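You operate a simulated robot arm through the tools that you are given. There is no shell and no other tool. Be economical: measure what you need, move in short steps, check, and stop when the job is done.

You run a simulated robot arm. Do the job below in one go: nothing can be reset, and whatever is moved stays where it is left.

JOB
Tip the red and yellow tubes out into the waste beaker, then park the arm.
Fine: stand both tubes back where they were; leave the other tubes; spill nothing.

It is judged by the outcome, as a careful person would: the job done as asked, and still so three seconds after it is handed in. It fails if anything else is knocked over, pushed out of place, dropped, spilled or broken.

ROBOT AND FRAMES
A 6-joint arm with a two-finger parallel gripper, fixed in place. Base frame: the origin is at the foot of the arm, x ahead of it, y to its left, z up; the work surface is at about z = 81.5. Readings come in cm, degrees, newtons and seconds.
With the tool pointing down near the work surface it reaches from about 24 to 64 cm from the base axis. Its first joint turns from -66.0 to 66.0 degrees. Payload 2.7 kg.
The tool frame sits at the grasp point between the pads (the TCP): z along the fingers, y along the line on which they close. The tips reach 2.3 cm beyond it. The gripper opens to 9.4 cm. The fingers are 3.8 cm wide and 1 cm thick; the gripper's body (5.4 by 9.6 cm) begins 3.9 cm behind the TCP.
Orientation is told as [roll, pitch, yaw] about the base's x, y, z axes, in that order, counted from this pose: with the fingers straight down and closing along the base's y, the tool's x points along the base's -x, its y along +y and its z along -z.

CONTROLS
- The arm moves only by the tool step_arm. Its argument "series" is a list of rows, each an object of numbers (a shift or turn left out is 0, a gripper value left out holds the last): "tx", "ty", "tz": the shift along the tool's x, y, z in units of 50 mm (1.0 is 50 mm); "wx", "wy", "wz": the turn, a rotation vector about the tool's x, y, z in units of 6 degrees (1.0 is 6 degrees); "gripper": the closure, from 0 (fully open) to 1 (shut). In form: [{"tx": .., "ty": .., "tz": .., "wx": .., "wy": .., "wz": .., "gripper": ..}, ...]. A call has 1 to 8 rows; each row shifts and turns the commanded pose from where the row before left it, along the tool's axes as they then stand. A call with a number of a shift or a turn outside -1 to 1 is refused whole. A row lasts 0.2 s, in which the tool goes at most 5 cm and 8.6 degrees; a call with a longer step from one row to the next is refused whole, and so is a gripper value outside its range. Where a pose cannot be reached the arm comes as near as it can. A force on the tool above 70 N (or 10 N above the force at the start of the call, whichever is more), or a blocked arm, ends the call early, and 0.2 s more pass. Each finger travels about 4.5 cm/s and halts on what it meets, pressing with about 28 N; the grip force reading is that of the motor and also rises with nothing between the fingers. The clock runs only during rows and for 0.2 s after the last one: add rows that do not move to give the fingers time. The reply holds the time, the measured pose of the TCP, the force on the tool along the base axes, the opening and the grip force, in the units named above and with some noise, and new pictures: "views" is both (left out), scene, wrist or none.
- Cameras (640 x 400 px; columns grow to the right, rows downward): "scene" is fixed at [9.05, -42.96, 140.63]; the picture's right is [0.73, -0.69, 0.00], its down [-0.37, -0.39, -0.84] and it looks along [0.58, 0.61, -0.54] (base axes); focal length 252 px, centre (320, 200). "wrist" rides on the gripper at [8.6, 1.6, -7.5] in the tool frame; the picture's right is [-0.18, 0.98, 0.00], its down [-0.58, -0.11, -0.81] and it looks along [-0.79, -0.15, 0.59] (tool axes); focal length 243 px, centre (320, 200). There is no depth. A picture from a camera that has moved, and an enlarged one, comes with that camera's place and axes in the base frame and with its lens. The place of the scene camera against the robot may be out by one fixed shift of up to 1.8 cm in any direction.
- enlarge(camera, box): a new picture of the part [left, top, right, bottom] of that camera's present view, enlarged. It takes no simulated time.
- finish_job(): hands the job in; it is judged then, once.

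Work in short steps. Places have to be worked out from the pictures, the camera data and where the tool is seen: move nearer, look again, correct. Check each grasp and each placing, and mend what went wrong. You have 120 turns and 200 pictures in all, those below and enlarged ones among them. Open the gripper and draw the arm clear of the work before you hand the job in, unless the task says otherwise; then end with one line.

The tools are called after "Emit:" by a JSON object that holds its "name" and its "arguments". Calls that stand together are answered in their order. step_arm: Moves the arm, as the interface text tells. Its arguments: {"type":"object","properties":{"series":{"type":"array"},"views":{"type":"string","enum":["both","scene","wrist","none"]}},"required":["series"]} The other tools are called the same way: enlarge (camera, box) takes an enlarged picture of a part of a camera's view; finish_job () hands the job in.

At the start:

```text
time_s: 0.0
tool_pos: [35.12, -7.01, 128.22]
ee_rot: [0.0, 0.0, 0.0]
force: [0.4, -1.0, 0.2]
finger_gap: 9.41
grip_force: 0.0
```

scene: 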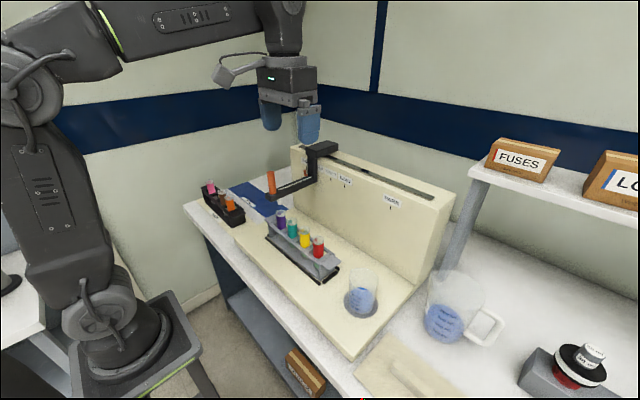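
wrist: 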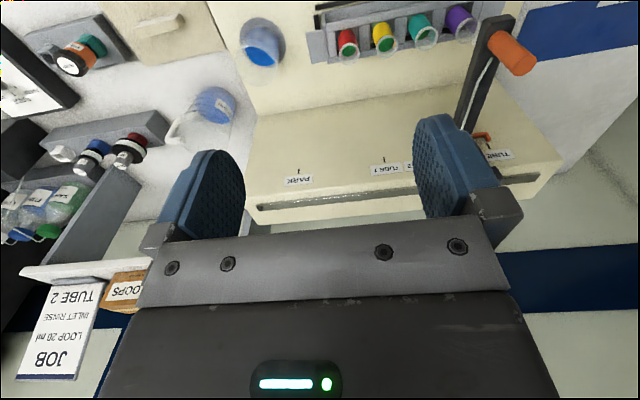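

I'll look closely at the rack, the sampler device and the beakers before moving.

Emit:
{"name": "enlarge", "arguments": {"camera": "scene", "box": [180, 130, 460, 330]}}

Emit:
{"name": "enlarge", "arguments": {"camera": "wrist", "box": [220, 0, 560, 212]}}

Emit:
{"name": "enlarge", "arguments": {"camera": "wrist", "box": [0, 200, 160, 400]}}

Emit:
{"name": "enlarge", "arguments": {"camera": "scene", "box": [240, 180, 400, 300]}}

```text
2.00 times, centred on (320, 230) of scene
camera zoom: at [9.05, -42.96, 140.63], right [0.73, -0.69, 0.0], down [-0.37, -0.39, -0.84], along [0.58, 0.61, -0.54], focal length 503 px, centre (320, 140)
```

zoom: 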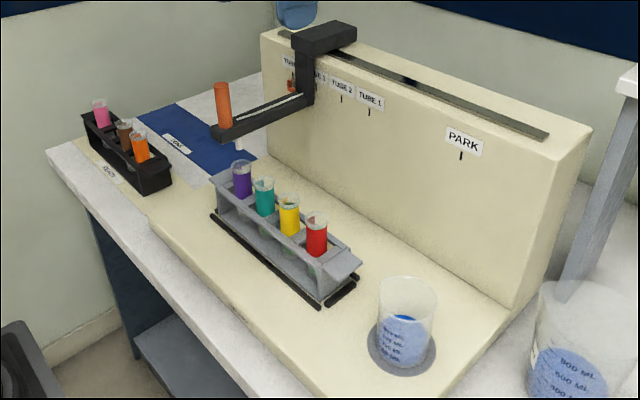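

```text
1.88 times, centred on (390, 106) of wrist
camera zoom: at [26.5, -5.51, 135.58], right [0.18, 0.98, 0.0], down [0.58, -0.11, 0.81], along [0.79, -0.15, -0.59], focal length 457 px, centre (188, 377)
```

zoom: 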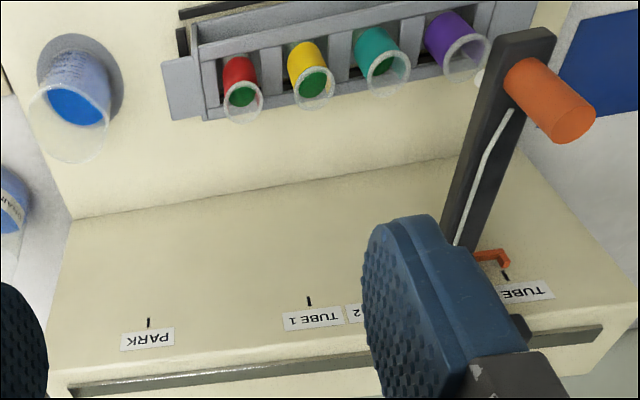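

```text
2.00 times, centred on (80, 300) of wrist
camera zoom: at [26.5, -5.51, 135.58], right [0.18, 0.98, 0.0], down [0.58, -0.11, 0.81], along [0.79, -0.15, -0.59], focal length 485 px, centre (800, 0)
```

zoom: 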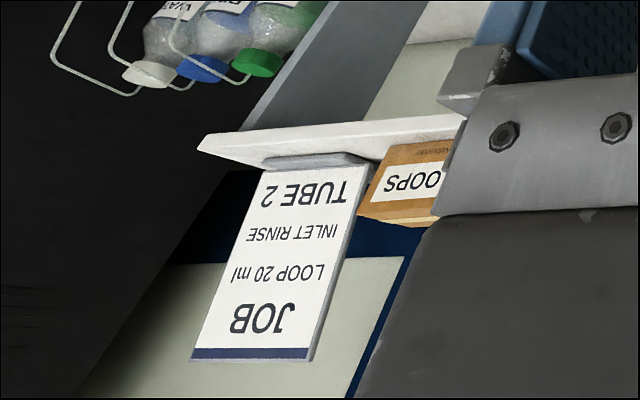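

```text
3.33 times, centred on (320, 240) of scene
camera zoom: at [9.05, -42.96, 140.63], right [0.73, -0.69, 0.0], down [-0.37, -0.39, -0.84], along [0.58, 0.61, -0.54], focal length 838 px, centre (320, 67)
```

zoom: 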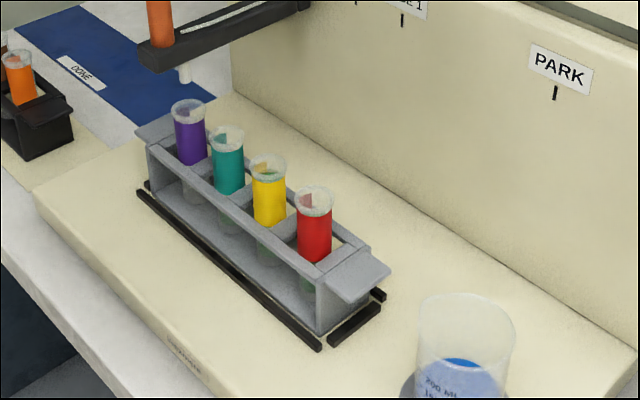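

The "arm" to park seems to be the sampler's sliding arm (PARK label on its rail). I'll lower the wrist camera for a nearer look at rack, tubes and beaker.

Emit:
{"name": "step_arm", "arguments": {"series": [{"tz": 0.9, "tx": 0.3}, {"tz": 0.9, "tx": 0.3}, {"tz": 0.9, "tx": 0.3}, {"ty": 0.5}, {}]}}

```text
time_s: 1.2
tool_pos: [30.52, -4.47, 114.64]
ee_rot: [0.0, -0.1, -0.1]
force: [-0.1, -0.3, -0.3]
finger_gap: 9.38
grip_force: 0.1
camera wrist: at [21.89, -2.97, 122.0], right [0.18, 0.98, 0.0], down [0.58, -0.11, 0.81], along [0.79, -0.15, -0.59], focal length 243 px, centre (320, 200)
```

scene: 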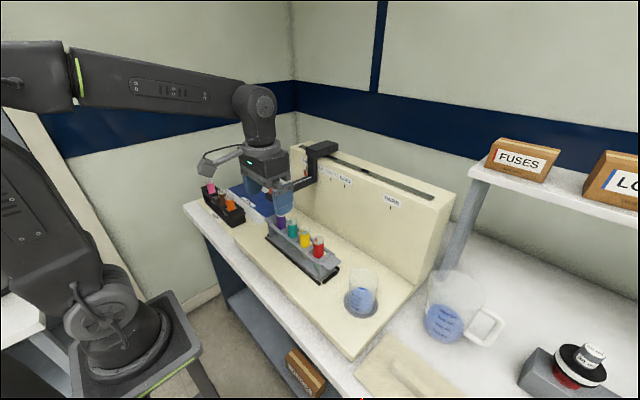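
wrist: 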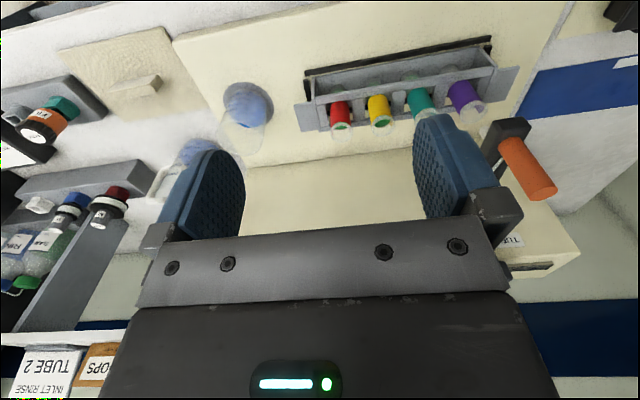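

The wrist picture is upside down (its up is base down). I'll enlarge it on the rack, the beaker and the sampler arm.

Emit:
{"name": "enlarge", "arguments": {"camera": "wrist", "box": [290, 30, 530, 180]}}

Emit:
{"name": "enlarge", "arguments": {"camera": "wrist", "box": [180, 60, 340, 160]}}

Emit:
{"name": "enlarge", "arguments": {"camera": "scene", "box": [300, 230, 540, 380]}}

```text
2.67 times, centred on (410, 105) of wrist
camera zoom: at [21.89, -2.97, 122.0], right [0.18, 0.98, 0.0], down [0.58, -0.11, 0.81], along [0.79, -0.15, -0.59], focal length 647 px, centre (80, 453)
```

zoom: 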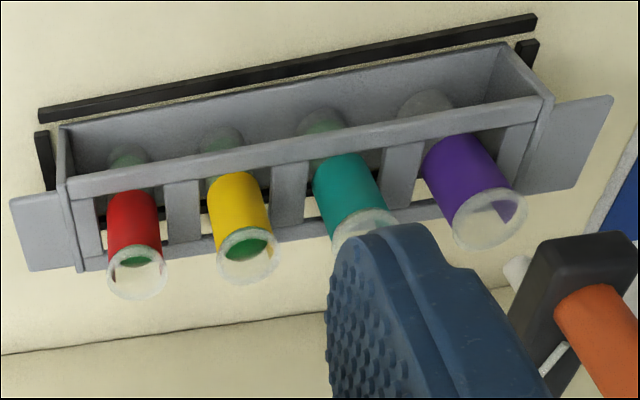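

```text
4.00 times, centred on (260, 110) of wrist
camera zoom: at [21.89, -2.97, 122.0], right [0.18, 0.98, 0.0], down [0.58, -0.11, 0.81], along [0.79, -0.15, -0.59], focal length 970 px, centre (560, 560)
```

zoom: 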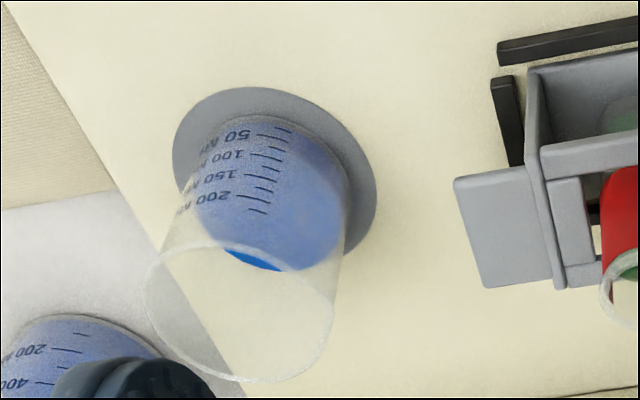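

```text
2.67 times, centred on (420, 305) of scene
camera zoom: at [9.05, -42.96, 140.63], right [0.73, -0.69, 0.0], down [-0.37, -0.39, -0.84], along [0.58, 0.61, -0.54], focal length 671 px, centre (53, -80)
```

zoom: 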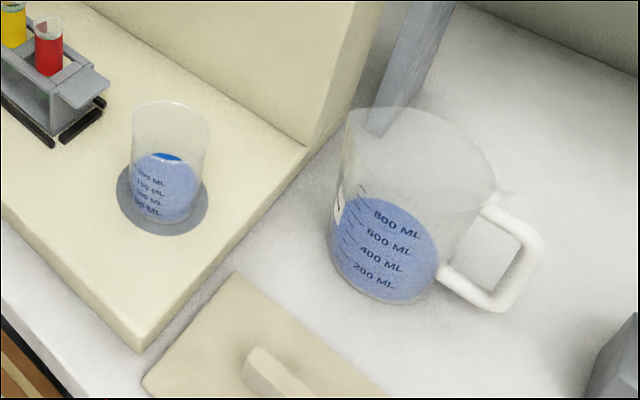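

Two blue-liquid vessels exist: a beaker on a grey disc and a jug with a label whose text I can't read. I'll move right to read the label before choosing the waste beaker.

Emit:
{"name": "step_arm", "arguments": {"series": [{"ty": -0.9}, {"ty": -0.9}, {"ty": -0.9}, {"tz": 0.4}, {}], "views": "wrist"}}

```text
time_s: 2.4
tool_pos: [30.71, -17.92, 112.5]
ee_rot: [0.0, -0.1, 0.0]
force: [-0.5, -0.8, 1.1]
finger_gap: 9.41
grip_force: 0.1
camera wrist: at [22.04, -16.46, 119.92], right [0.18, 0.98, 0.0], down [0.58, -0.11, 0.81], along [0.79, -0.15, -0.59], focal length 243 px, centre (320, 200)
```

wrist: 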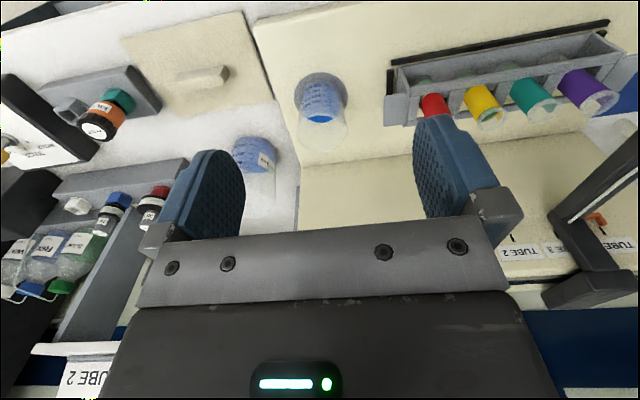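

Emit:
{"name": "enlarge", "arguments": {"camera": "wrist", "box": [230, 125, 310, 175]}}

Emit:
{"name": "enlarge", "arguments": {"camera": "wrist", "box": [280, 20, 640, 245]}}

Emit:
{"name": "enlarge", "arguments": {"camera": "wrist", "box": [520, 160, 640, 310]}}

```text
8.00 times, centred on (270, 150) of wrist
camera zoom: at [22.04, -16.46, 119.92], right [0.18, 0.98, 0.0], down [0.58, -0.11, 0.81], along [0.79, -0.15, -0.59], focal length 1941 px, centre (720, 600)
```

zoom: 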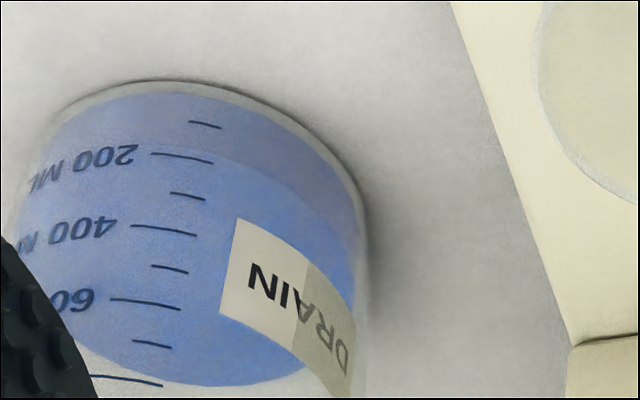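

```text
1.78 times, centred on (460, 132) of wrist
camera zoom: at [22.04, -16.46, 119.92], right [0.18, 0.98, 0.0], down [0.58, -0.11, 0.81], along [0.79, -0.15, -0.59], focal length 431 px, centre (71, 320)
```

zoom: 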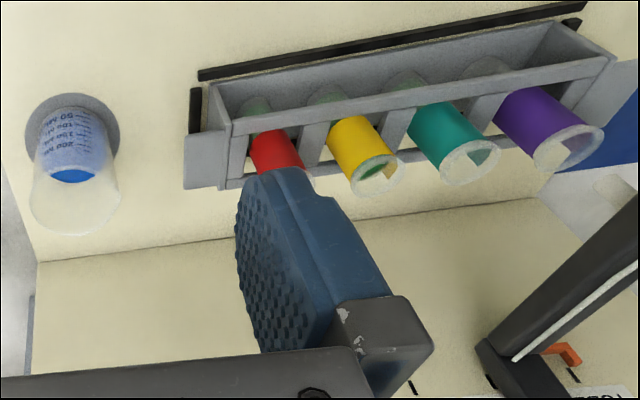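

```text
2.67 times, centred on (580, 235) of wrist
camera zoom: at [22.04, -16.46, 119.92], right [0.18, 0.98, 0.0], down [0.58, -0.11, 0.81], along [0.79, -0.15, -0.59], focal length 647 px, centre (-373, 107)
```

zoom: 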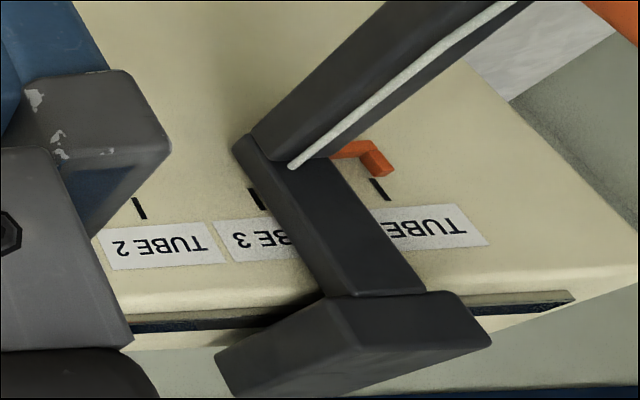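

The jug reads DRAIN and stands off the instrument; the only true beaker is the one on the grey disc under PARK. I'll read the remaining labels to be sure.

Emit:
{"name": "enlarge", "arguments": {"camera": "scene", "box": [256, 270, 304, 300]}}

Emit:
{"name": "enlarge", "arguments": {"camera": "scene", "box": [335, 260, 399, 320]}}

Emit:
{"name": "enlarge", "arguments": {"camera": "wrist", "box": [280, 60, 380, 160]}}

```text
13.33 times, centred on (280, 285) of scene
camera zoom: at [9.05, -42.96, 140.63], right [0.73, -0.69, 0.0], down [-0.37, -0.39, -0.84], along [0.58, 0.61, -0.54], focal length 3353 px, centre (853, -933)
```

zoom: 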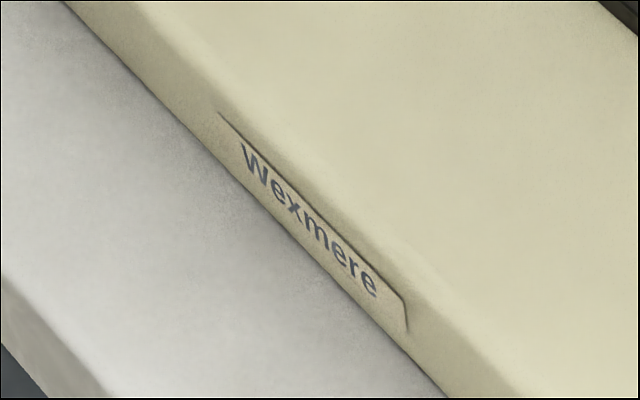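

```text
6.67 times, centred on (367, 290) of scene
camera zoom: at [9.05, -42.96, 140.63], right [0.73, -0.69, 0.0], down [-0.37, -0.39, -0.84], along [0.58, 0.61, -0.54], focal length 1676 px, centre (7, -400)
```

zoom: 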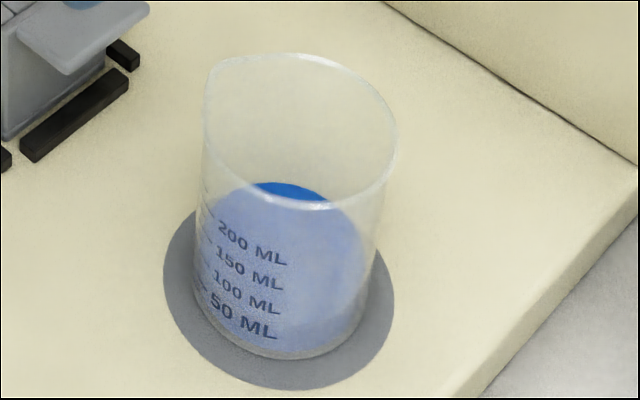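

```text
4.00 times, centred on (330, 110) of wrist
camera zoom: at [22.04, -16.46, 119.92], right [0.18, 0.98, 0.0], down [0.58, -0.11, 0.81], along [0.79, -0.15, -0.59], focal length 970 px, centre (280, 560)
```

zoom: 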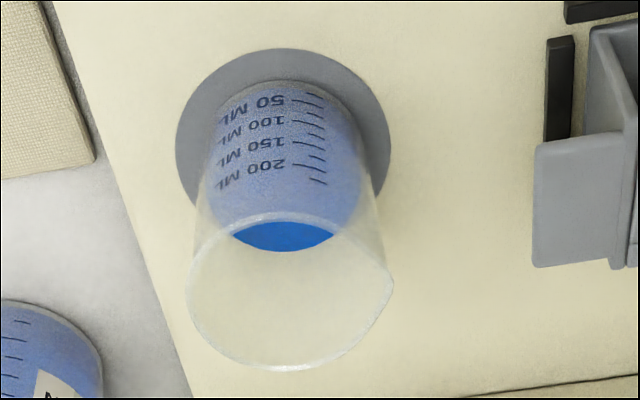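

Waste beaker rim centre works out at about (45.0, -20.4, 90.3); red rim (44.8, -4.2, 93.2), yellow (44.9, 1.9, 93.2), rack top ≈ 87.5. I plan a horizontal grasp from the front with the camera on top, so tipping is a pure roll; first turn the tool -180° about its axis.

Emit:
{"name": "step_arm", "arguments": {"series": [{"wz": -1}, {"wz": -1}, {"wz": -1}, {"wz": -1}, {"wz": -1}, {"wz": -1}, {"wz": -1}, {"wz": -1}], "views": "none"}}

Emit:
{"name": "step_arm", "arguments": {"series": [{"wz": -1}, {"wz": -1}, {"wz": -1}, {"wz": -1}, {"wz": -1}, {"wz": -1}, {"wz": -1}, {"wz": -1}], "views": "none"}}

Emit:
{"name": "step_arm", "arguments": {"series": [{"wz": -1}, {"wz": -1}, {"wz": -1}, {"wz": -1}, {"wz": -1}, {"wz": -1}, {"wz": -1}, {"wz": -1}], "views": "none"}}

Emit:
{"name": "step_arm", "arguments": {"series": [{"wz": -1}, {"wz": -1}, {"wz": -1}, {"wz": -1}, {"wz": -1}, {"wz": -1}, {}], "views": "both"}}

```text
time_s: 4.2
tool_pos: [30.68, -18.04, 112.56]
ee_rot: [0.0, -0.1, 48.1]
force: [0.0, -0.7, -0.3]
finger_gap: 9.41
grip_force: 0.1
```

```text
time_s: 6.0
tool_pos: [30.7, -18.01, 112.75]
ee_rot: [-0.1, 0.0, 96.2]
force: [-0.3, 0.1, -0.4]
finger_gap: 9.37
grip_force: 0.1
```

```text
time_s: 7.8
tool_pos: [30.67, -18.04, 112.66]
ee_rot: [-0.1, 0.0, 144.1]
force: [-0.4, 0.7, -0.3]
finger_gap: 9.4
grip_force: 0.0
```

```text
time_s: 9.4
tool_pos: [32.76, -1.22, 112.06]
ee_rot: [0.4, 0.2, 179.4]
force: [0.1, -0.2, -0.7]
finger_gap: 9.4
grip_force: 0.1
out of reach, approached as far as the arm can: row 2, 3, 4, 5, 6
camera wrist: at [41.28, -2.8, 119.53], right [-0.19, -0.98, 0.01], down [-0.58, 0.12, 0.8], along [-0.79, 0.15, -0.59], focal length 243 px, centre (320, 200)
```

scene: 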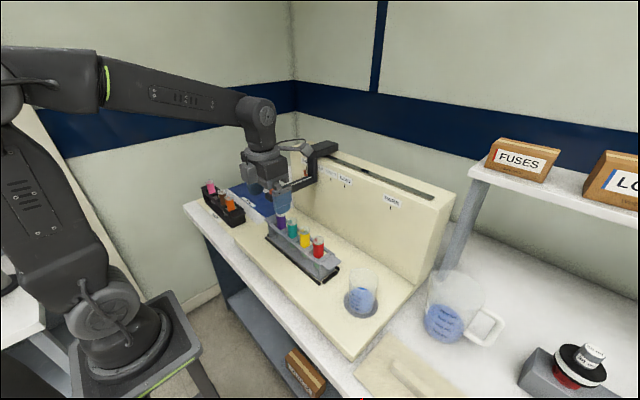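
wrist: 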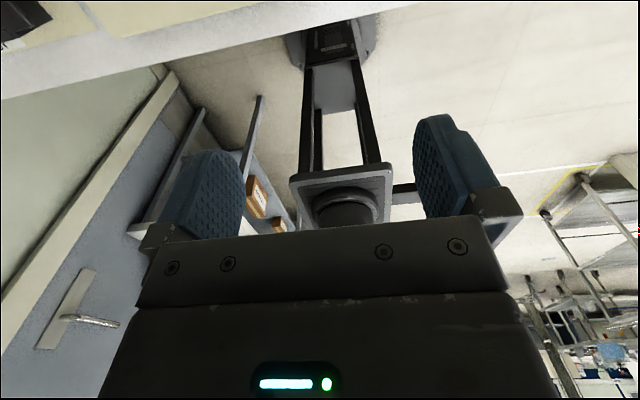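

Joint limit pulled the arm to y≈-1, about where the yaw-180 pose is reachable; good enough. Now I pitch the tool up toward horizontal in part, moving a bit forward, to test reach.

Emit:
{"name": "step_arm", "arguments": {"series": [{"wy": 1, "tx": 0.2}, {"wy": 1, "tx": 0.2}, {"wy": 1, "tx": 0.2}, {"wy": 1, "tx": 0.2}, {"wy": 1, "tx": 0.2}, {}], "views": "scene"}}

```text
time_s: 10.8
tool_pos: [37.3, -1.06, 113.14]
ee_rot: [-0.1, 30.3, 180.0]
force: [0.7, 0.4, -0.2]
finger_gap: 9.4
grip_force: 0.0
```

scene: 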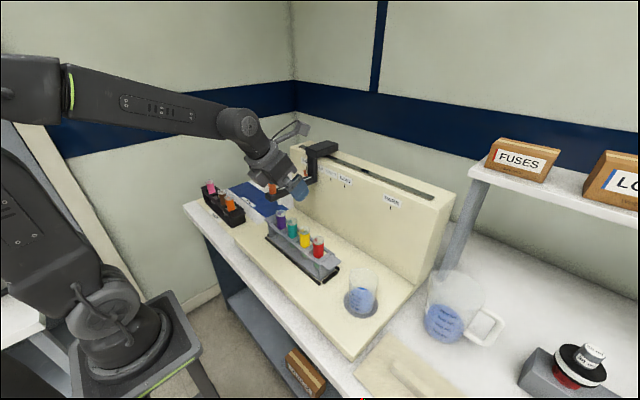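

Works (30° pitch). Continue pitching to about 78° from vertical, keeping the TCP in place.

Emit:
{"name": "step_arm", "arguments": {"series": [{"wy": 1}, {"wy": 1}, {"wy": 1}, {"wy": 1}, {"wy": 1}, {"wy": 1}, {"wy": 1}, {"wy": 1}], "views": "both"}}

```text
time_s: 12.6
tool_pos: [36.95, -0.86, 114.42]
ee_rot: [1.9, 54.9, 179.7]
force: [-0.5, -0.2, -0.2]
finger_gap: 9.4
grip_force: 0.1
out of reach, approached as far as the arm can: row 5, 6, 7, 8
camera wrist: at [35.84, -2.21, 125.74], right [-0.14, -0.98, -0.13], down [-0.99, 0.14, -0.01], along [0.03, 0.13, -0.99], focal length 243 px, centre (320, 200)
```

scene: 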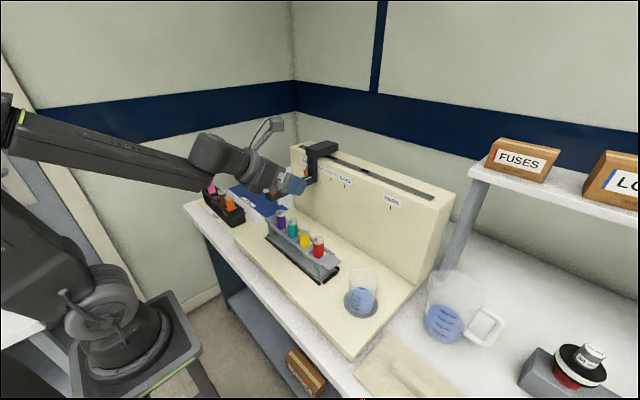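
wrist: 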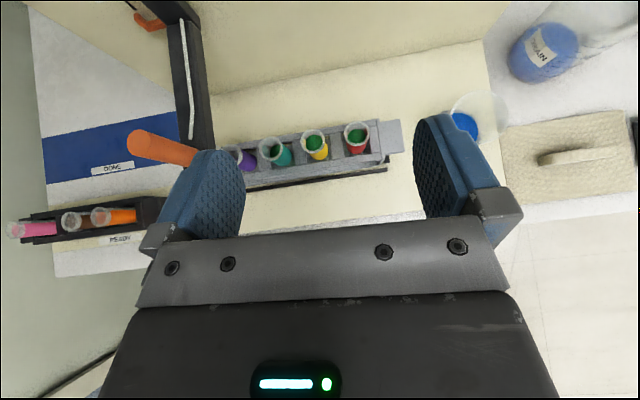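

Limit near 55° at this close-in spot; I'll move forward and lower (still well above the tubes), where the arm has more room, and pitch again.

Emit:
{"name": "step_arm", "arguments": {"series": [{"tx": -0.2, "tz": 0.65}, {"tx": -0.2, "tz": 0.65}, {"tx": -0.2, "tz": 0.6}, {"wy": 1}, {"wy": 1}, {"wy": 1}, {}], "views": "scene"}}

```text
time_s: 14.2
tool_pos: [34.91, 0.53, 115.41]
ee_rot: [4.0, 59.1, 179.9]
force: [-0.2, -0.3, -0.2]
finger_gap: 9.4
grip_force: 0.1
out of reach, approached as far as the arm can: row 1, 2, 3, 4, 5, 6
```

scene: 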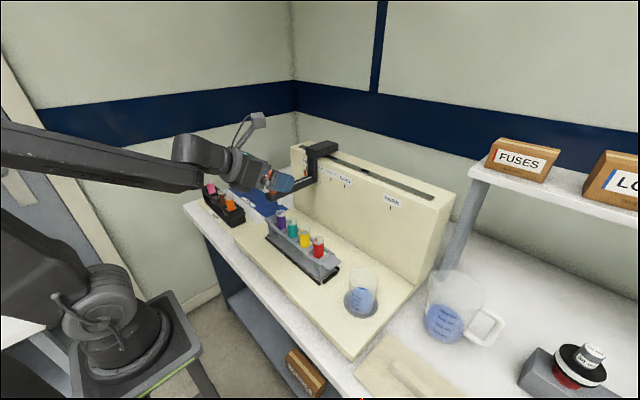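

Horizontal isn't reachable (wrist joint limit), so I change plan: grasp with the tool inclined ~35-45° in the normal roll (camera behind/below), and pour by rotating about the base x axis. First go back to 35° pitch and unwind the roll.

Emit:
{"name": "step_arm", "arguments": {"series": [{"wy": -1}, {"wy": -1}, {"wy": -1}, {"wy": -1}, {"wz": 1}, {"wz": 1}, {"wz": 1}, {"wz": 1}], "views": "none"}}

Emit:
{"name": "step_arm", "arguments": {"series": [{"wz": 1}, {"wz": 1}, {"wz": 1}, {"wz": 1}, {"wz": 1}, {"wz": 1}, {"wz": 1}, {"wz": 1}], "views": "none"}}

Emit:
{"name": "step_arm", "arguments": {"series": [{"wz": 1}, {"wz": 1}, {"wz": 1}, {"wz": 1}, {"wz": 1}, {"wz": 1}, {"wz": 1}, {"wz": 1}], "views": "none"}}

Emit:
{"name": "step_arm", "arguments": {"series": [{"wz": 1}, {"wz": 1}, {"wz": 1}, {"wz": 1}, {"wz": 1}, {"wz": 1}, {"wz": 1}, {"wz": 1}], "views": "none"}}

Emit:
{"name": "step_arm", "arguments": {"series": [{"wz": 1}, {"wz": 1}, {}], "views": "both"}}

```text
time_s: 16.0
tool_pos: [33.83, -5.04, 113.41]
ee_rot: [-14.4, 32.7, 149.0]
force: [1.3, 0.5, -1.0]
finger_gap: 9.4
grip_force: 0.0
out of reach, approached as far as the arm can: row 1, 2, 3, 4, 5
```

```text
time_s: 17.8
tool_pos: [33.88, -5.12, 113.42]
ee_rot: [-33.5, 11.8, 101.6]
force: [0.7, 0.2, 0.0]
finger_gap: 9.41
grip_force: 0.0
```

```text
time_s: 19.6
tool_pos: [33.84, -5.03, 113.3]
ee_rot: [-32.3, -15.3, 61.8]
force: [-0.1, -1.0, 1.0]
finger_gap: 9.4
grip_force: 0.0
```

```text
time_s: 21.4
tool_pos: [33.9, -5.08, 113.41]
ee_rot: [-10.4, -34.1, 12.4]
force: [-0.5, 0.8, 0.1]
finger_gap: 9.43
grip_force: 0.1
```

```text
time_s: 22.2
tool_pos: [33.91, -5.02, 113.38]
ee_rot: [-2.1, -35.4, -2.1]
force: [0.3, -0.5, 0.4]
finger_gap: 9.41
grip_force: 0.1
camera wrist: at [22.58, -2.88, 114.39], right [0.21, 0.98, 0.08], down [0.0, -0.08, 1.0], along [0.98, -0.21, -0.02], focal length 243 px, centre (320, 200)
```

scene: 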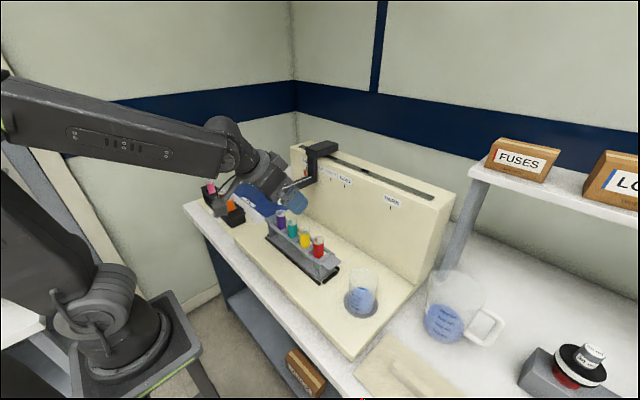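
wrist: 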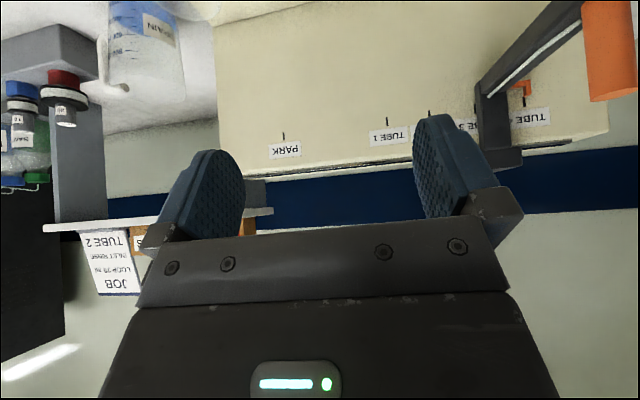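

Orientation is now pitch 35°, normal roll. I trim the small roll/yaw error and descend to a standoff in front of the red tube, around (36,-4.2,97).

Emit:
{"name": "step_arm", "arguments": {"series": [{"wx": -0.55, "wz": -0.29}, {"tx": 0.385, "tz": 0.73, "ty": 0.04}, {"tx": 0.385, "tz": 0.73, "ty": 0.04}, {"tx": 0.385, "tz": 0.73, "ty": 0.04}, {"tx": 0.385, "tz": 0.73, "ty": 0.04}, {}], "views": "both"}}

```text
time_s: 23.6
tool_pos: [35.85, -4.52, 101.31]
ee_rot: [-0.5, -34.8, 0.1]
force: [0.2, 0.3, -0.1]
finger_gap: 9.4
grip_force: 0.0
out of reach, approached as far as the arm can: row 4, 5
camera wrist: at [24.46, -2.95, 102.52], right [0.15, 0.98, 0.1], down [0.02, -0.1, 0.99], along [0.99, -0.15, -0.03], focal length 243 px, centre (320, 200)
```

scene: 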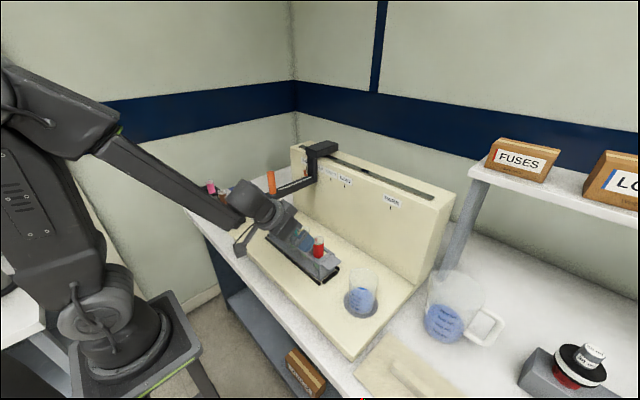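
wrist: 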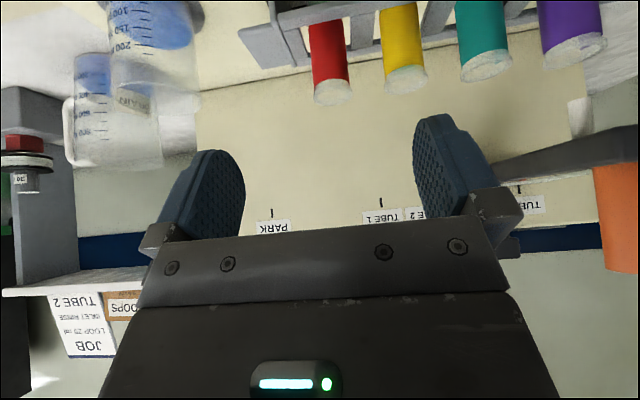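

The arm can't go lower there (too near the base); the forearm flattens further out. I look at the tubes' rim shape here, and move to above the red tube at z≈102.

Emit:
{"name": "enlarge", "arguments": {"camera": "wrist", "box": [230, 0, 470, 150]}}

Emit:
{"name": "step_arm", "arguments": {"series": [{"tx": -0.53, "tz": 0.29, "ty": 0.02}, {"tx": -0.53, "tz": 0.29, "ty": 0.02}, {"tx": -0.53, "tz": 0.29, "ty": 0.02}, {}], "views": "none"}}

```text
2.67 times, centred on (350, 75) of wrist
camera zoom: at [24.46, -2.95, 102.52], right [0.15, 0.98, 0.1], down [0.02, -0.1, 0.99], along [0.99, -0.15, -0.03], focal length 647 px, centre (240, 533)
```

zoom: 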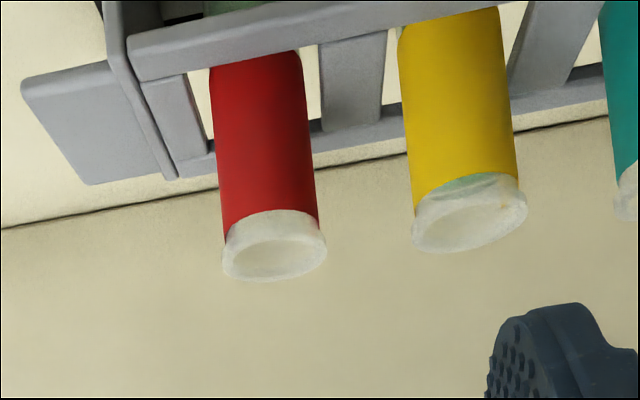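

```text
time_s: 24.6
tool_pos: [44.66, -4.02, 102.36]
ee_rot: [-0.4, -35.0, 0.1]
force: [0.0, -0.6, 0.0]
finger_gap: 9.4
grip_force: 0.1
```

Now above the red tube at φ=35°. Narrow the gripper to ~4.9 cm and look from above before descending.

Emit:
{"name": "step_arm", "arguments": {"series": [{"gripper": 0.48, "tx": 0.2, "tz": 0.28}, {}, {}, {}, {}], "views": "both"}}

```text
time_s: 25.8
tool_pos: [44.7, -3.97, 100.57]
ee_rot: [-0.4, -35.1, 0.0]
force: [0.2, -0.2, 0.5]
finger_gap: 4.91
grip_force: 0.0
camera wrist: at [33.31, -2.41, 101.65], right [0.15, 0.98, 0.1], down [0.01, -0.1, 0.99], along [0.99, -0.15, -0.03], focal length 243 px, centre (320, 200)
```

scene: 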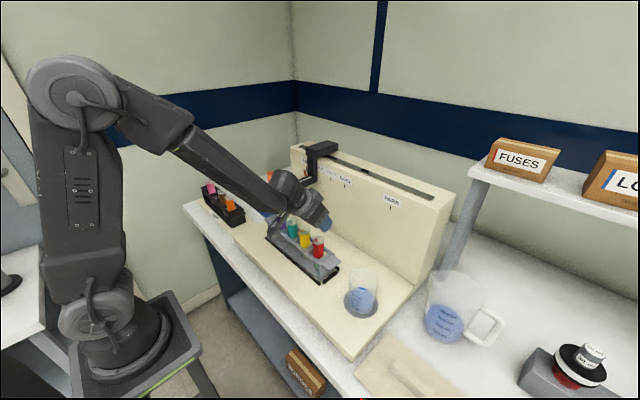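
wrist: 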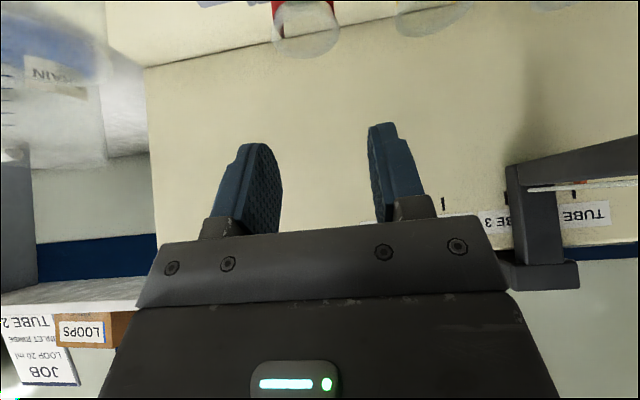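

Red rim computes to (44.6,-4.05), matching TCP (44.7,-3.97). Descend 4 cm around the tube and check reach.

Emit:
{"name": "step_arm", "arguments": {"series": [{"tx": 0.23, "tz": 0.328, "ty": -0.01}, {"tx": 0.23, "tz": 0.328}, {}], "views": "both"}}

```text
time_s: 26.6
tool_pos: [45.02, -4.09, 99.92]
ee_rot: [-0.2, -35.7, 0.1]
force: [0.7, -0.8, -0.7]
finger_gap: 4.86
grip_force: 0.0
out of reach, approached as far as the arm can: row 1, 2
camera wrist: at [33.72, -2.48, 100.85], right [0.15, 0.98, 0.1], down [0.0, -0.11, 0.99], along [0.99, -0.15, -0.02], focal length 243 px, centre (320, 200)
```

scene: 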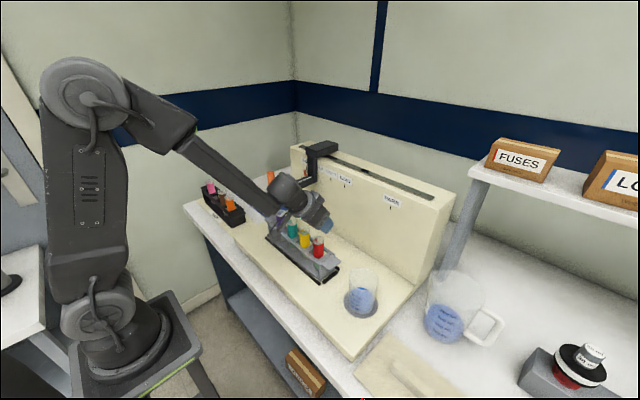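
wrist: 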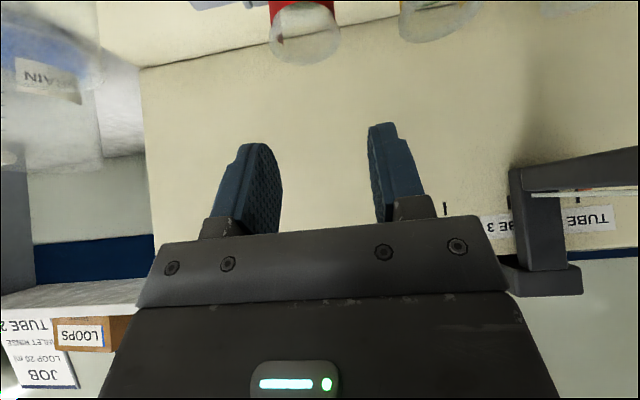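

Joint limit holds φ=35° above z≈100. I'll drop the inclination to 20° and descend again.

Emit:
{"name": "step_arm", "arguments": {"series": [{"wy": 1}, {"wy": 1}, {"wy": 0.6}, {}], "views": "none"}}

```text
time_s: 27.6
tool_pos: [45.75, -3.02, 100.19]
ee_rot: [2.9, -25.7, 0.9]
force: [0.4, 0.3, 0.0]
finger_gap: 4.88
grip_force: 0.0
out of reach, approached as far as the arm can: row 1, 2
```

The solver wandered near the wrist singularity; trim to 20° pitch, zero roll, and read again.

Emit:
{"name": "step_arm", "arguments": {"series": [{"wy": 0.95}, {"wx": 0.5, "wz": 0.13}, {"tx": 0.14, "ty": -0.2, "tz": -0.06}, {}], "views": "none"}}

```text
time_s: 28.6
tool_pos: [45.17, -4.11, 100.13]
ee_rot: [3.3, -20.3, 1.1]
force: [-0.4, 0.9, -0.2]
finger_gap: 4.9
grip_force: 0.2
out of reach, approached as far as the arm can: row 2
```

Raise the arm and return to tool-vertical to get away from the singularity, then check the pose.

Emit:
{"name": "step_arm", "arguments": {"series": [{"tz": -0.8}, {"wy": 1}, {"wy": 1}, {"wy": 1}, {"wy": 0.4}, {}], "views": "scene"}}

```text
time_s: 30.0
tool_pos: [42.15, -5.63, 101.34]
ee_rot: [7.8, -11.3, 1.8]
force: [-0.7, 0.0, 0.2]
finger_gap: 4.91
grip_force: 0.1
out of reach, approached as far as the arm can: row 2, 3, 4, 5
```

scene: 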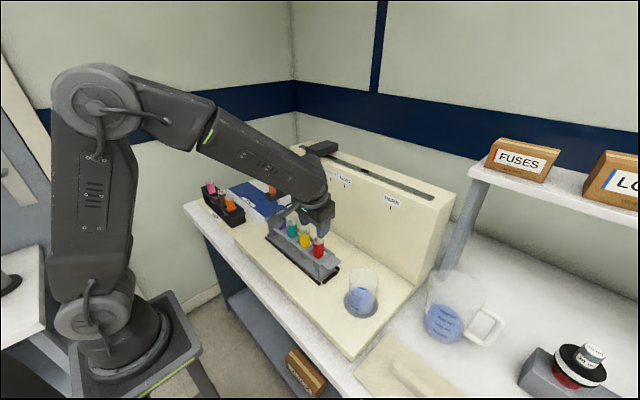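

The forearm seems to be turning back to its original configuration. I raise further and straighten the tool to vertical.

Emit:
{"name": "step_arm", "arguments": {"series": [{"tz": -0.8}, {"tz": -0.8}, {"wy": 0.6, "wx": 0.6}, {"wy": 0.6, "wx": 0.6}, {"wy": 0.6, "wx": 0.1, "wz": 0.3}, {}], "views": "scene"}}

```text
time_s: 31.4
tool_pos: [40.03, -7.22, 107.49]
ee_rot: [10.6, -9.7, 0.3]
force: [-0.1, 0.9, 0.3]
finger_gap: 4.91
grip_force: 0.0
out of reach, approached as far as the arm can: row 1, 2, 3, 4, 5
```

scene: 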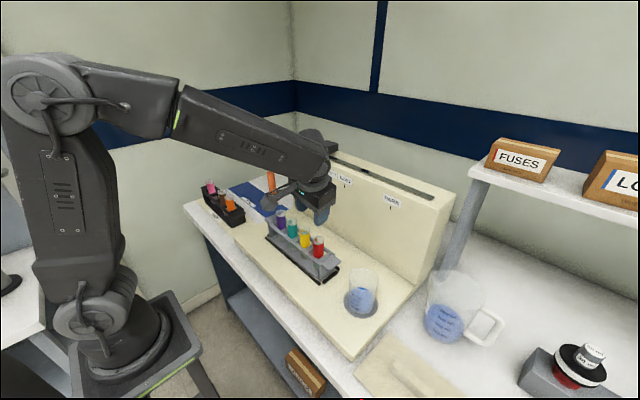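

I judge the wrist has flipped to the other branch (forearm roll joint at its limit). To recover: pitch the tool up through forearm alignment to above it, then swing round via -y back to down. First part, pitching up while rising.

Emit:
{"name": "step_arm", "arguments": {"series": [{"wy": -1, "tz": -0.5}, {"wy": -1, "tz": -0.5}, {"wy": -1, "tz": -0.5}, {"wy": -1}, {"wy": -1}, {"wy": -1}, {"wy": -1}, {"wy": -1}], "views": "scene"}}

```text
time_s: 33.2
tool_pos: [38.24, -8.4, 114.61]
ee_rot: [15.2, -55.5, -11.0]
force: [0.3, 0.3, -0.5]
finger_gap: 4.91
grip_force: 0.1
```

scene: 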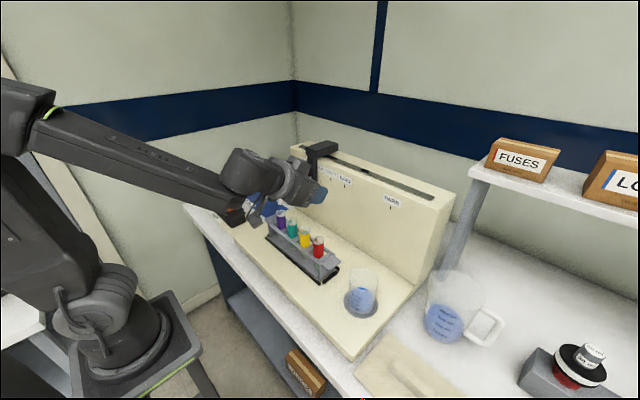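

No limit met here. Continue pitching up past forearm alignment.

Emit:
{"name": "step_arm", "arguments": {"series": [{"wy": -1}, {"wy": -1}, {"wy": -1}, {"wy": -1}, {"wy": -1}, {"wy": -1}, {}], "views": "scene"}}

```text
time_s: 34.8
tool_pos: [39.01, -8.45, 114.85]
ee_rot: [106.4, -81.1, -104.9]
force: [-0.2, -0.8, -0.1]
finger_gap: 4.91
grip_force: 0.0
out of reach, approached as far as the arm can: row 5, 6
```

scene: 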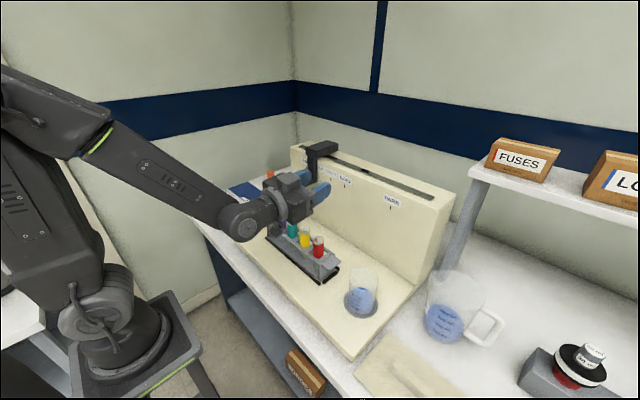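

The tool is now nearly horizontal and the forearm looks like the original configuration. Check the wrist camera pose.

Emit:
{"name": "step_arm", "arguments": {"series": [{}], "views": "wrist"}}

```text
time_s: 35.2
tool_pos: [39.15, -8.55, 114.88]
ee_rot: [106.1, -80.9, -104.5]
force: [-0.1, 0.3, 0.9]
finger_gap: 4.88
grip_force: 0.0
camera wrist: at [31.94, -5.89, 106.24], right [-0.04, 0.94, 0.33], down [-0.82, -0.21, 0.52], along [0.56, -0.25, 0.79], focal length 243 px, centre (320, 200)
```

wrist: 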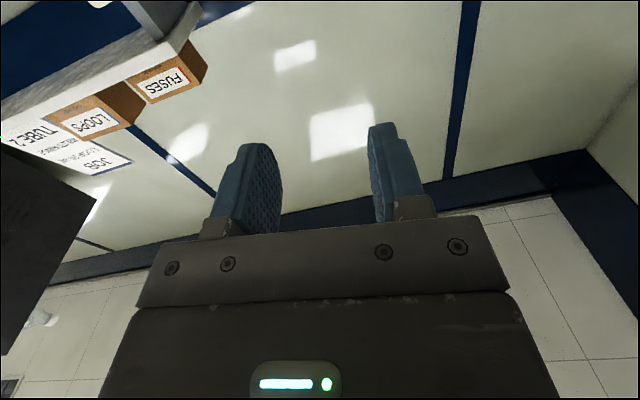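

Computed tool axes: tool points along +x, horizontal, rolled ~9°, in the upward-bent branch — this branch is what I need. I level the roll and set inclination about 75°.

Emit:
{"name": "step_arm", "arguments": {"series": [{"wz": -0.75}, {"wz": -0.75}, {"wy": 0.9}, {"wy": 0.9}, {}], "views": "scene"}}

```text
time_s: 36.4
tool_pos: [39.15, -8.53, 114.8]
ee_rot: [-2.8, -81.7, 4.1]
force: [0.0, 0.4, -0.7]
finger_gap: 4.88
grip_force: 0.1
```

scene: 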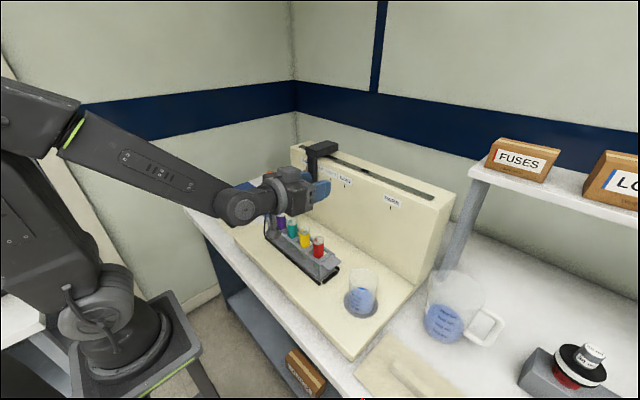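

Config matches the start (forearm unflipped), tool nearly horizontal. Move to above the red tube (~44.8,-4.1,101), then reduce inclination to ~65°.

Emit:
{"name": "step_arm", "arguments": {"series": [{"tx": 0.64, "ty": 0.22, "tz": 0.384}, {"tx": 0.64, "ty": 0.22, "tz": 0.384}, {"tx": 0.64, "ty": 0.22, "tz": 0.384}, {"tx": 0.64, "ty": 0.22, "tz": 0.384}, {"wy": 0.9}, {"wy": 0.9}, {"wy": 0.9}, {}], "views": "both"}}

```text
time_s: 38.2
tool_pos: [44.58, -4.06, 101.05]
ee_rot: [-0.9, -65.4, 2.2]
force: [0.1, -0.3, 0.7]
finger_gap: 4.89
grip_force: 0.1
camera wrist: at [34.21, -2.79, 96.25], right [0.05, 0.99, 0.16], down [-0.49, -0.11, 0.87], along [0.87, -0.12, 0.48], focal length 243 px, centre (320, 200)
```

scene: 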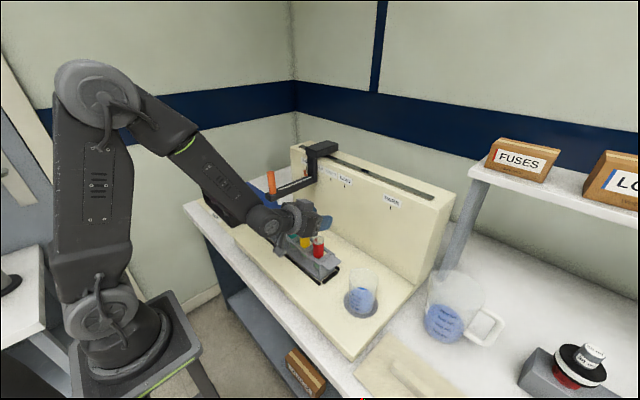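
wrist: 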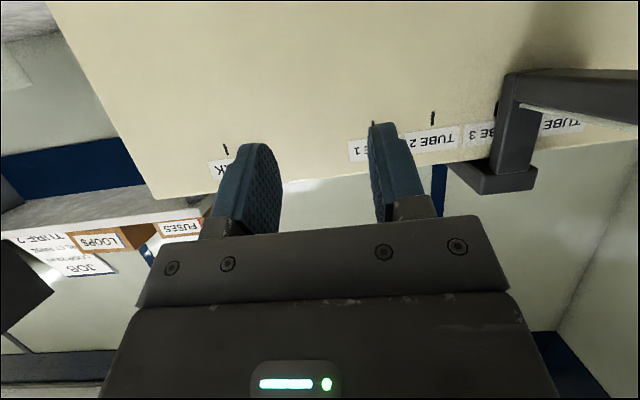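

Pose reached. Descend 6 cm at this attitude and verify.

Emit:
{"name": "step_arm", "arguments": {"series": [{"tx": 0.36, "tz": 0.18}, {"tx": 0.36, "tz": 0.18}, {"tx": 0.36, "tz": 0.18}, {}], "views": "both"}}

```text
time_s: 39.2
tool_pos: [44.82, -4.19, 94.87]
ee_rot: [-0.9, -65.5, 2.2]
force: [0.2, -0.1, 1.2]
finger_gap: 4.92
grip_force: 0.0
camera wrist: at [34.38, -2.83, 90.13], right [0.05, 0.99, 0.16], down [-0.49, -0.11, 0.86], along [0.87, -0.12, 0.48], focal length 243 px, centre (320, 200)
```

scene: 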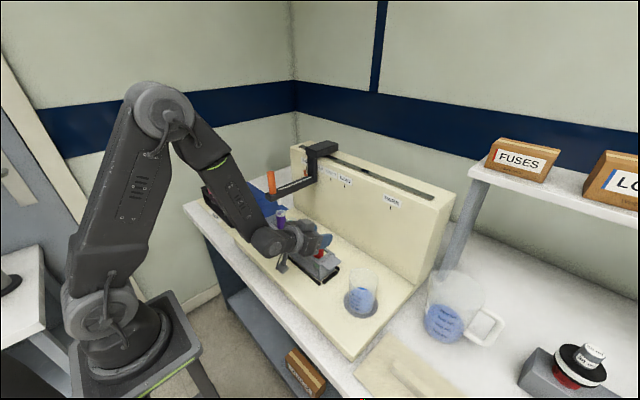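
wrist: 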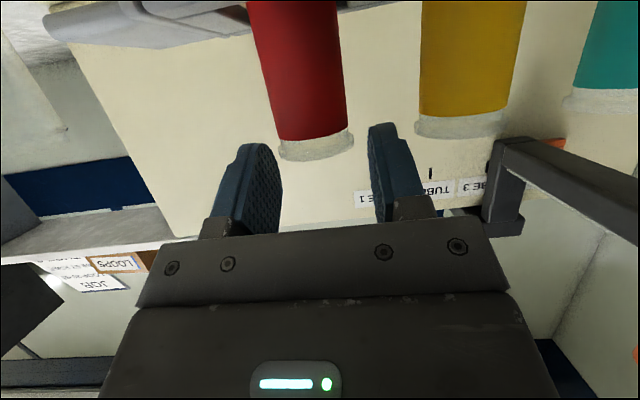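

The tube is centred between the fingers (TCP projects to column 318, rim centre at 318). Descend the remaining ~3.9 cm to z≈91.

Emit:
{"name": "step_arm", "arguments": {"series": [{"tx": 0.355, "tz": 0.16}, {"tx": 0.355, "tz": 0.16}, {}], "views": "both"}}

```text
time_s: 40.0
tool_pos: [44.91, -4.1, 90.95]
ee_rot: [-0.9, -65.5, 2.3]
force: [-0.6, 0.2, 0.7]
finger_gap: 4.89
grip_force: 0.0
camera wrist: at [34.42, -2.85, 86.2], right [0.05, 0.99, 0.16], down [-0.49, -0.11, 0.86], along [0.87, -0.12, 0.48], focal length 243 px, centre (320, 200)
```

scene: 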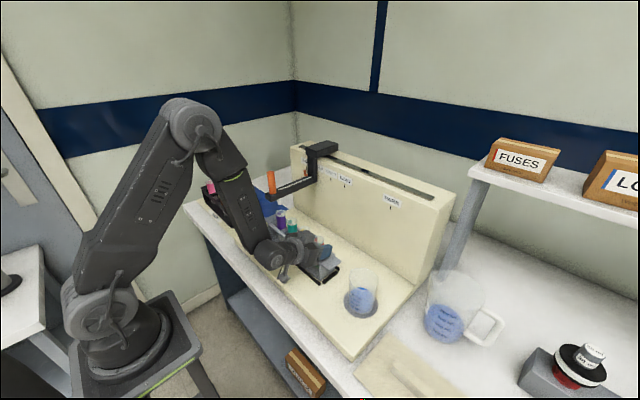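
wrist: 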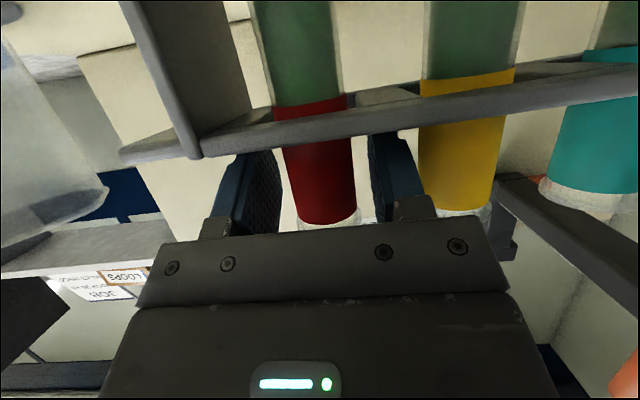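

Fingers straddle the red tube, no contact force. Close on it.

Emit:
{"name": "step_arm", "arguments": {"series": [{"gripper": 0.6}, {"gripper": 1}, {}, {}, {}], "views": "wrist"}}

```text
time_s: 41.2
tool_pos: [44.84, -4.12, 91.08]
ee_rot: [-0.9, -65.5, 2.2]
force: [-0.2, 0.9, 1.3]
finger_gap: 3.0
grip_force: 27.7
camera wrist: at [34.42, -2.86, 86.23], right [0.05, 0.99, 0.16], down [-0.49, -0.11, 0.86], along [0.87, -0.12, 0.48], focal length 243 px, centre (320, 200)
```

wrist: 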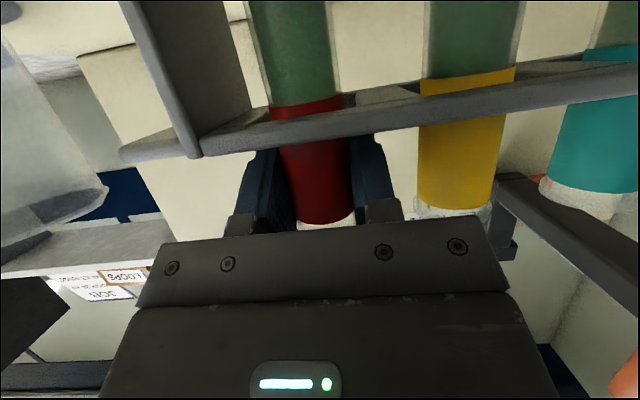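

Gripped (3.0 cm, 27.7 N). Lift straight up 12 cm gently.

Emit:
{"name": "step_arm", "arguments": {"series": [{"tx": -0.2, "tz": -0.09}, {"tx": -0.4, "tz": -0.18}, {"tx": -0.45, "tz": -0.205}, {"tx": -0.45, "tz": -0.205}, {"tx": -0.45, "tz": -0.205}, {"tx": -0.25, "tz": -0.115}, {}], "views": "both"}}

```text
time_s: 42.8
tool_pos: [45.02, -4.09, 103.08]
ee_rot: [-0.9, -65.6, 2.0]
force: [1.0, -0.4, -0.4]
finger_gap: 2.98
grip_force: 27.8
camera wrist: at [34.56, -2.88, 98.5], right [0.05, 0.99, 0.16], down [-0.49, -0.11, 0.86], along [0.87, -0.13, 0.48], focal length 243 px, centre (320, 200)
```

scene: 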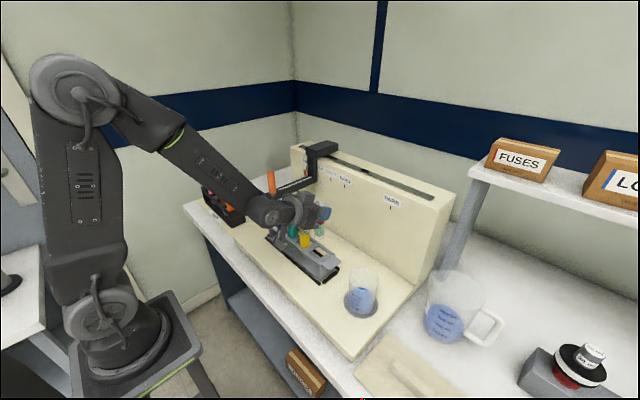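
wrist: 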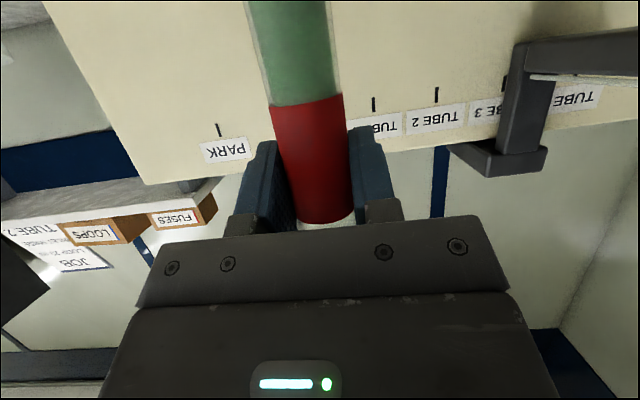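

Red tube is held upright. Move sideways to beside the beaker (y≈-17.2), smoothly.

Emit:
{"name": "step_arm", "arguments": {"series": [{"ty": -0.2}, {"ty": -0.4}, {"ty": -0.45}, {"ty": -0.45}, {"ty": -0.45}, {"ty": -0.4}, {"ty": -0.25}, {}], "views": "both"}}

```text
time_s: 44.6
tool_pos: [45.24, -17.1, 103.21]
ee_rot: [-0.9, -65.5, 2.1]
force: [-0.5, 0.6, -0.1]
finger_gap: 2.98
grip_force: 28.3
camera wrist: at [34.84, -15.8, 98.37], right [0.05, 0.99, 0.16], down [-0.49, -0.11, 0.86], along [0.87, -0.13, 0.48], focal length 243 px, centre (320, 200)
```

scene: 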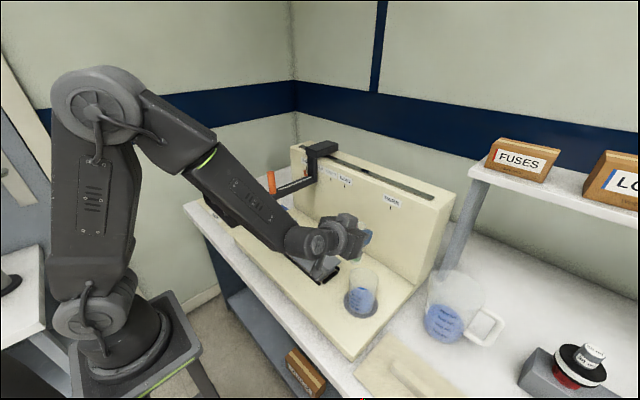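
wrist: 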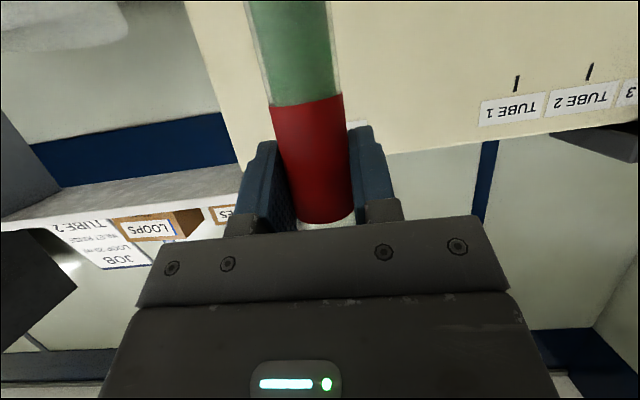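

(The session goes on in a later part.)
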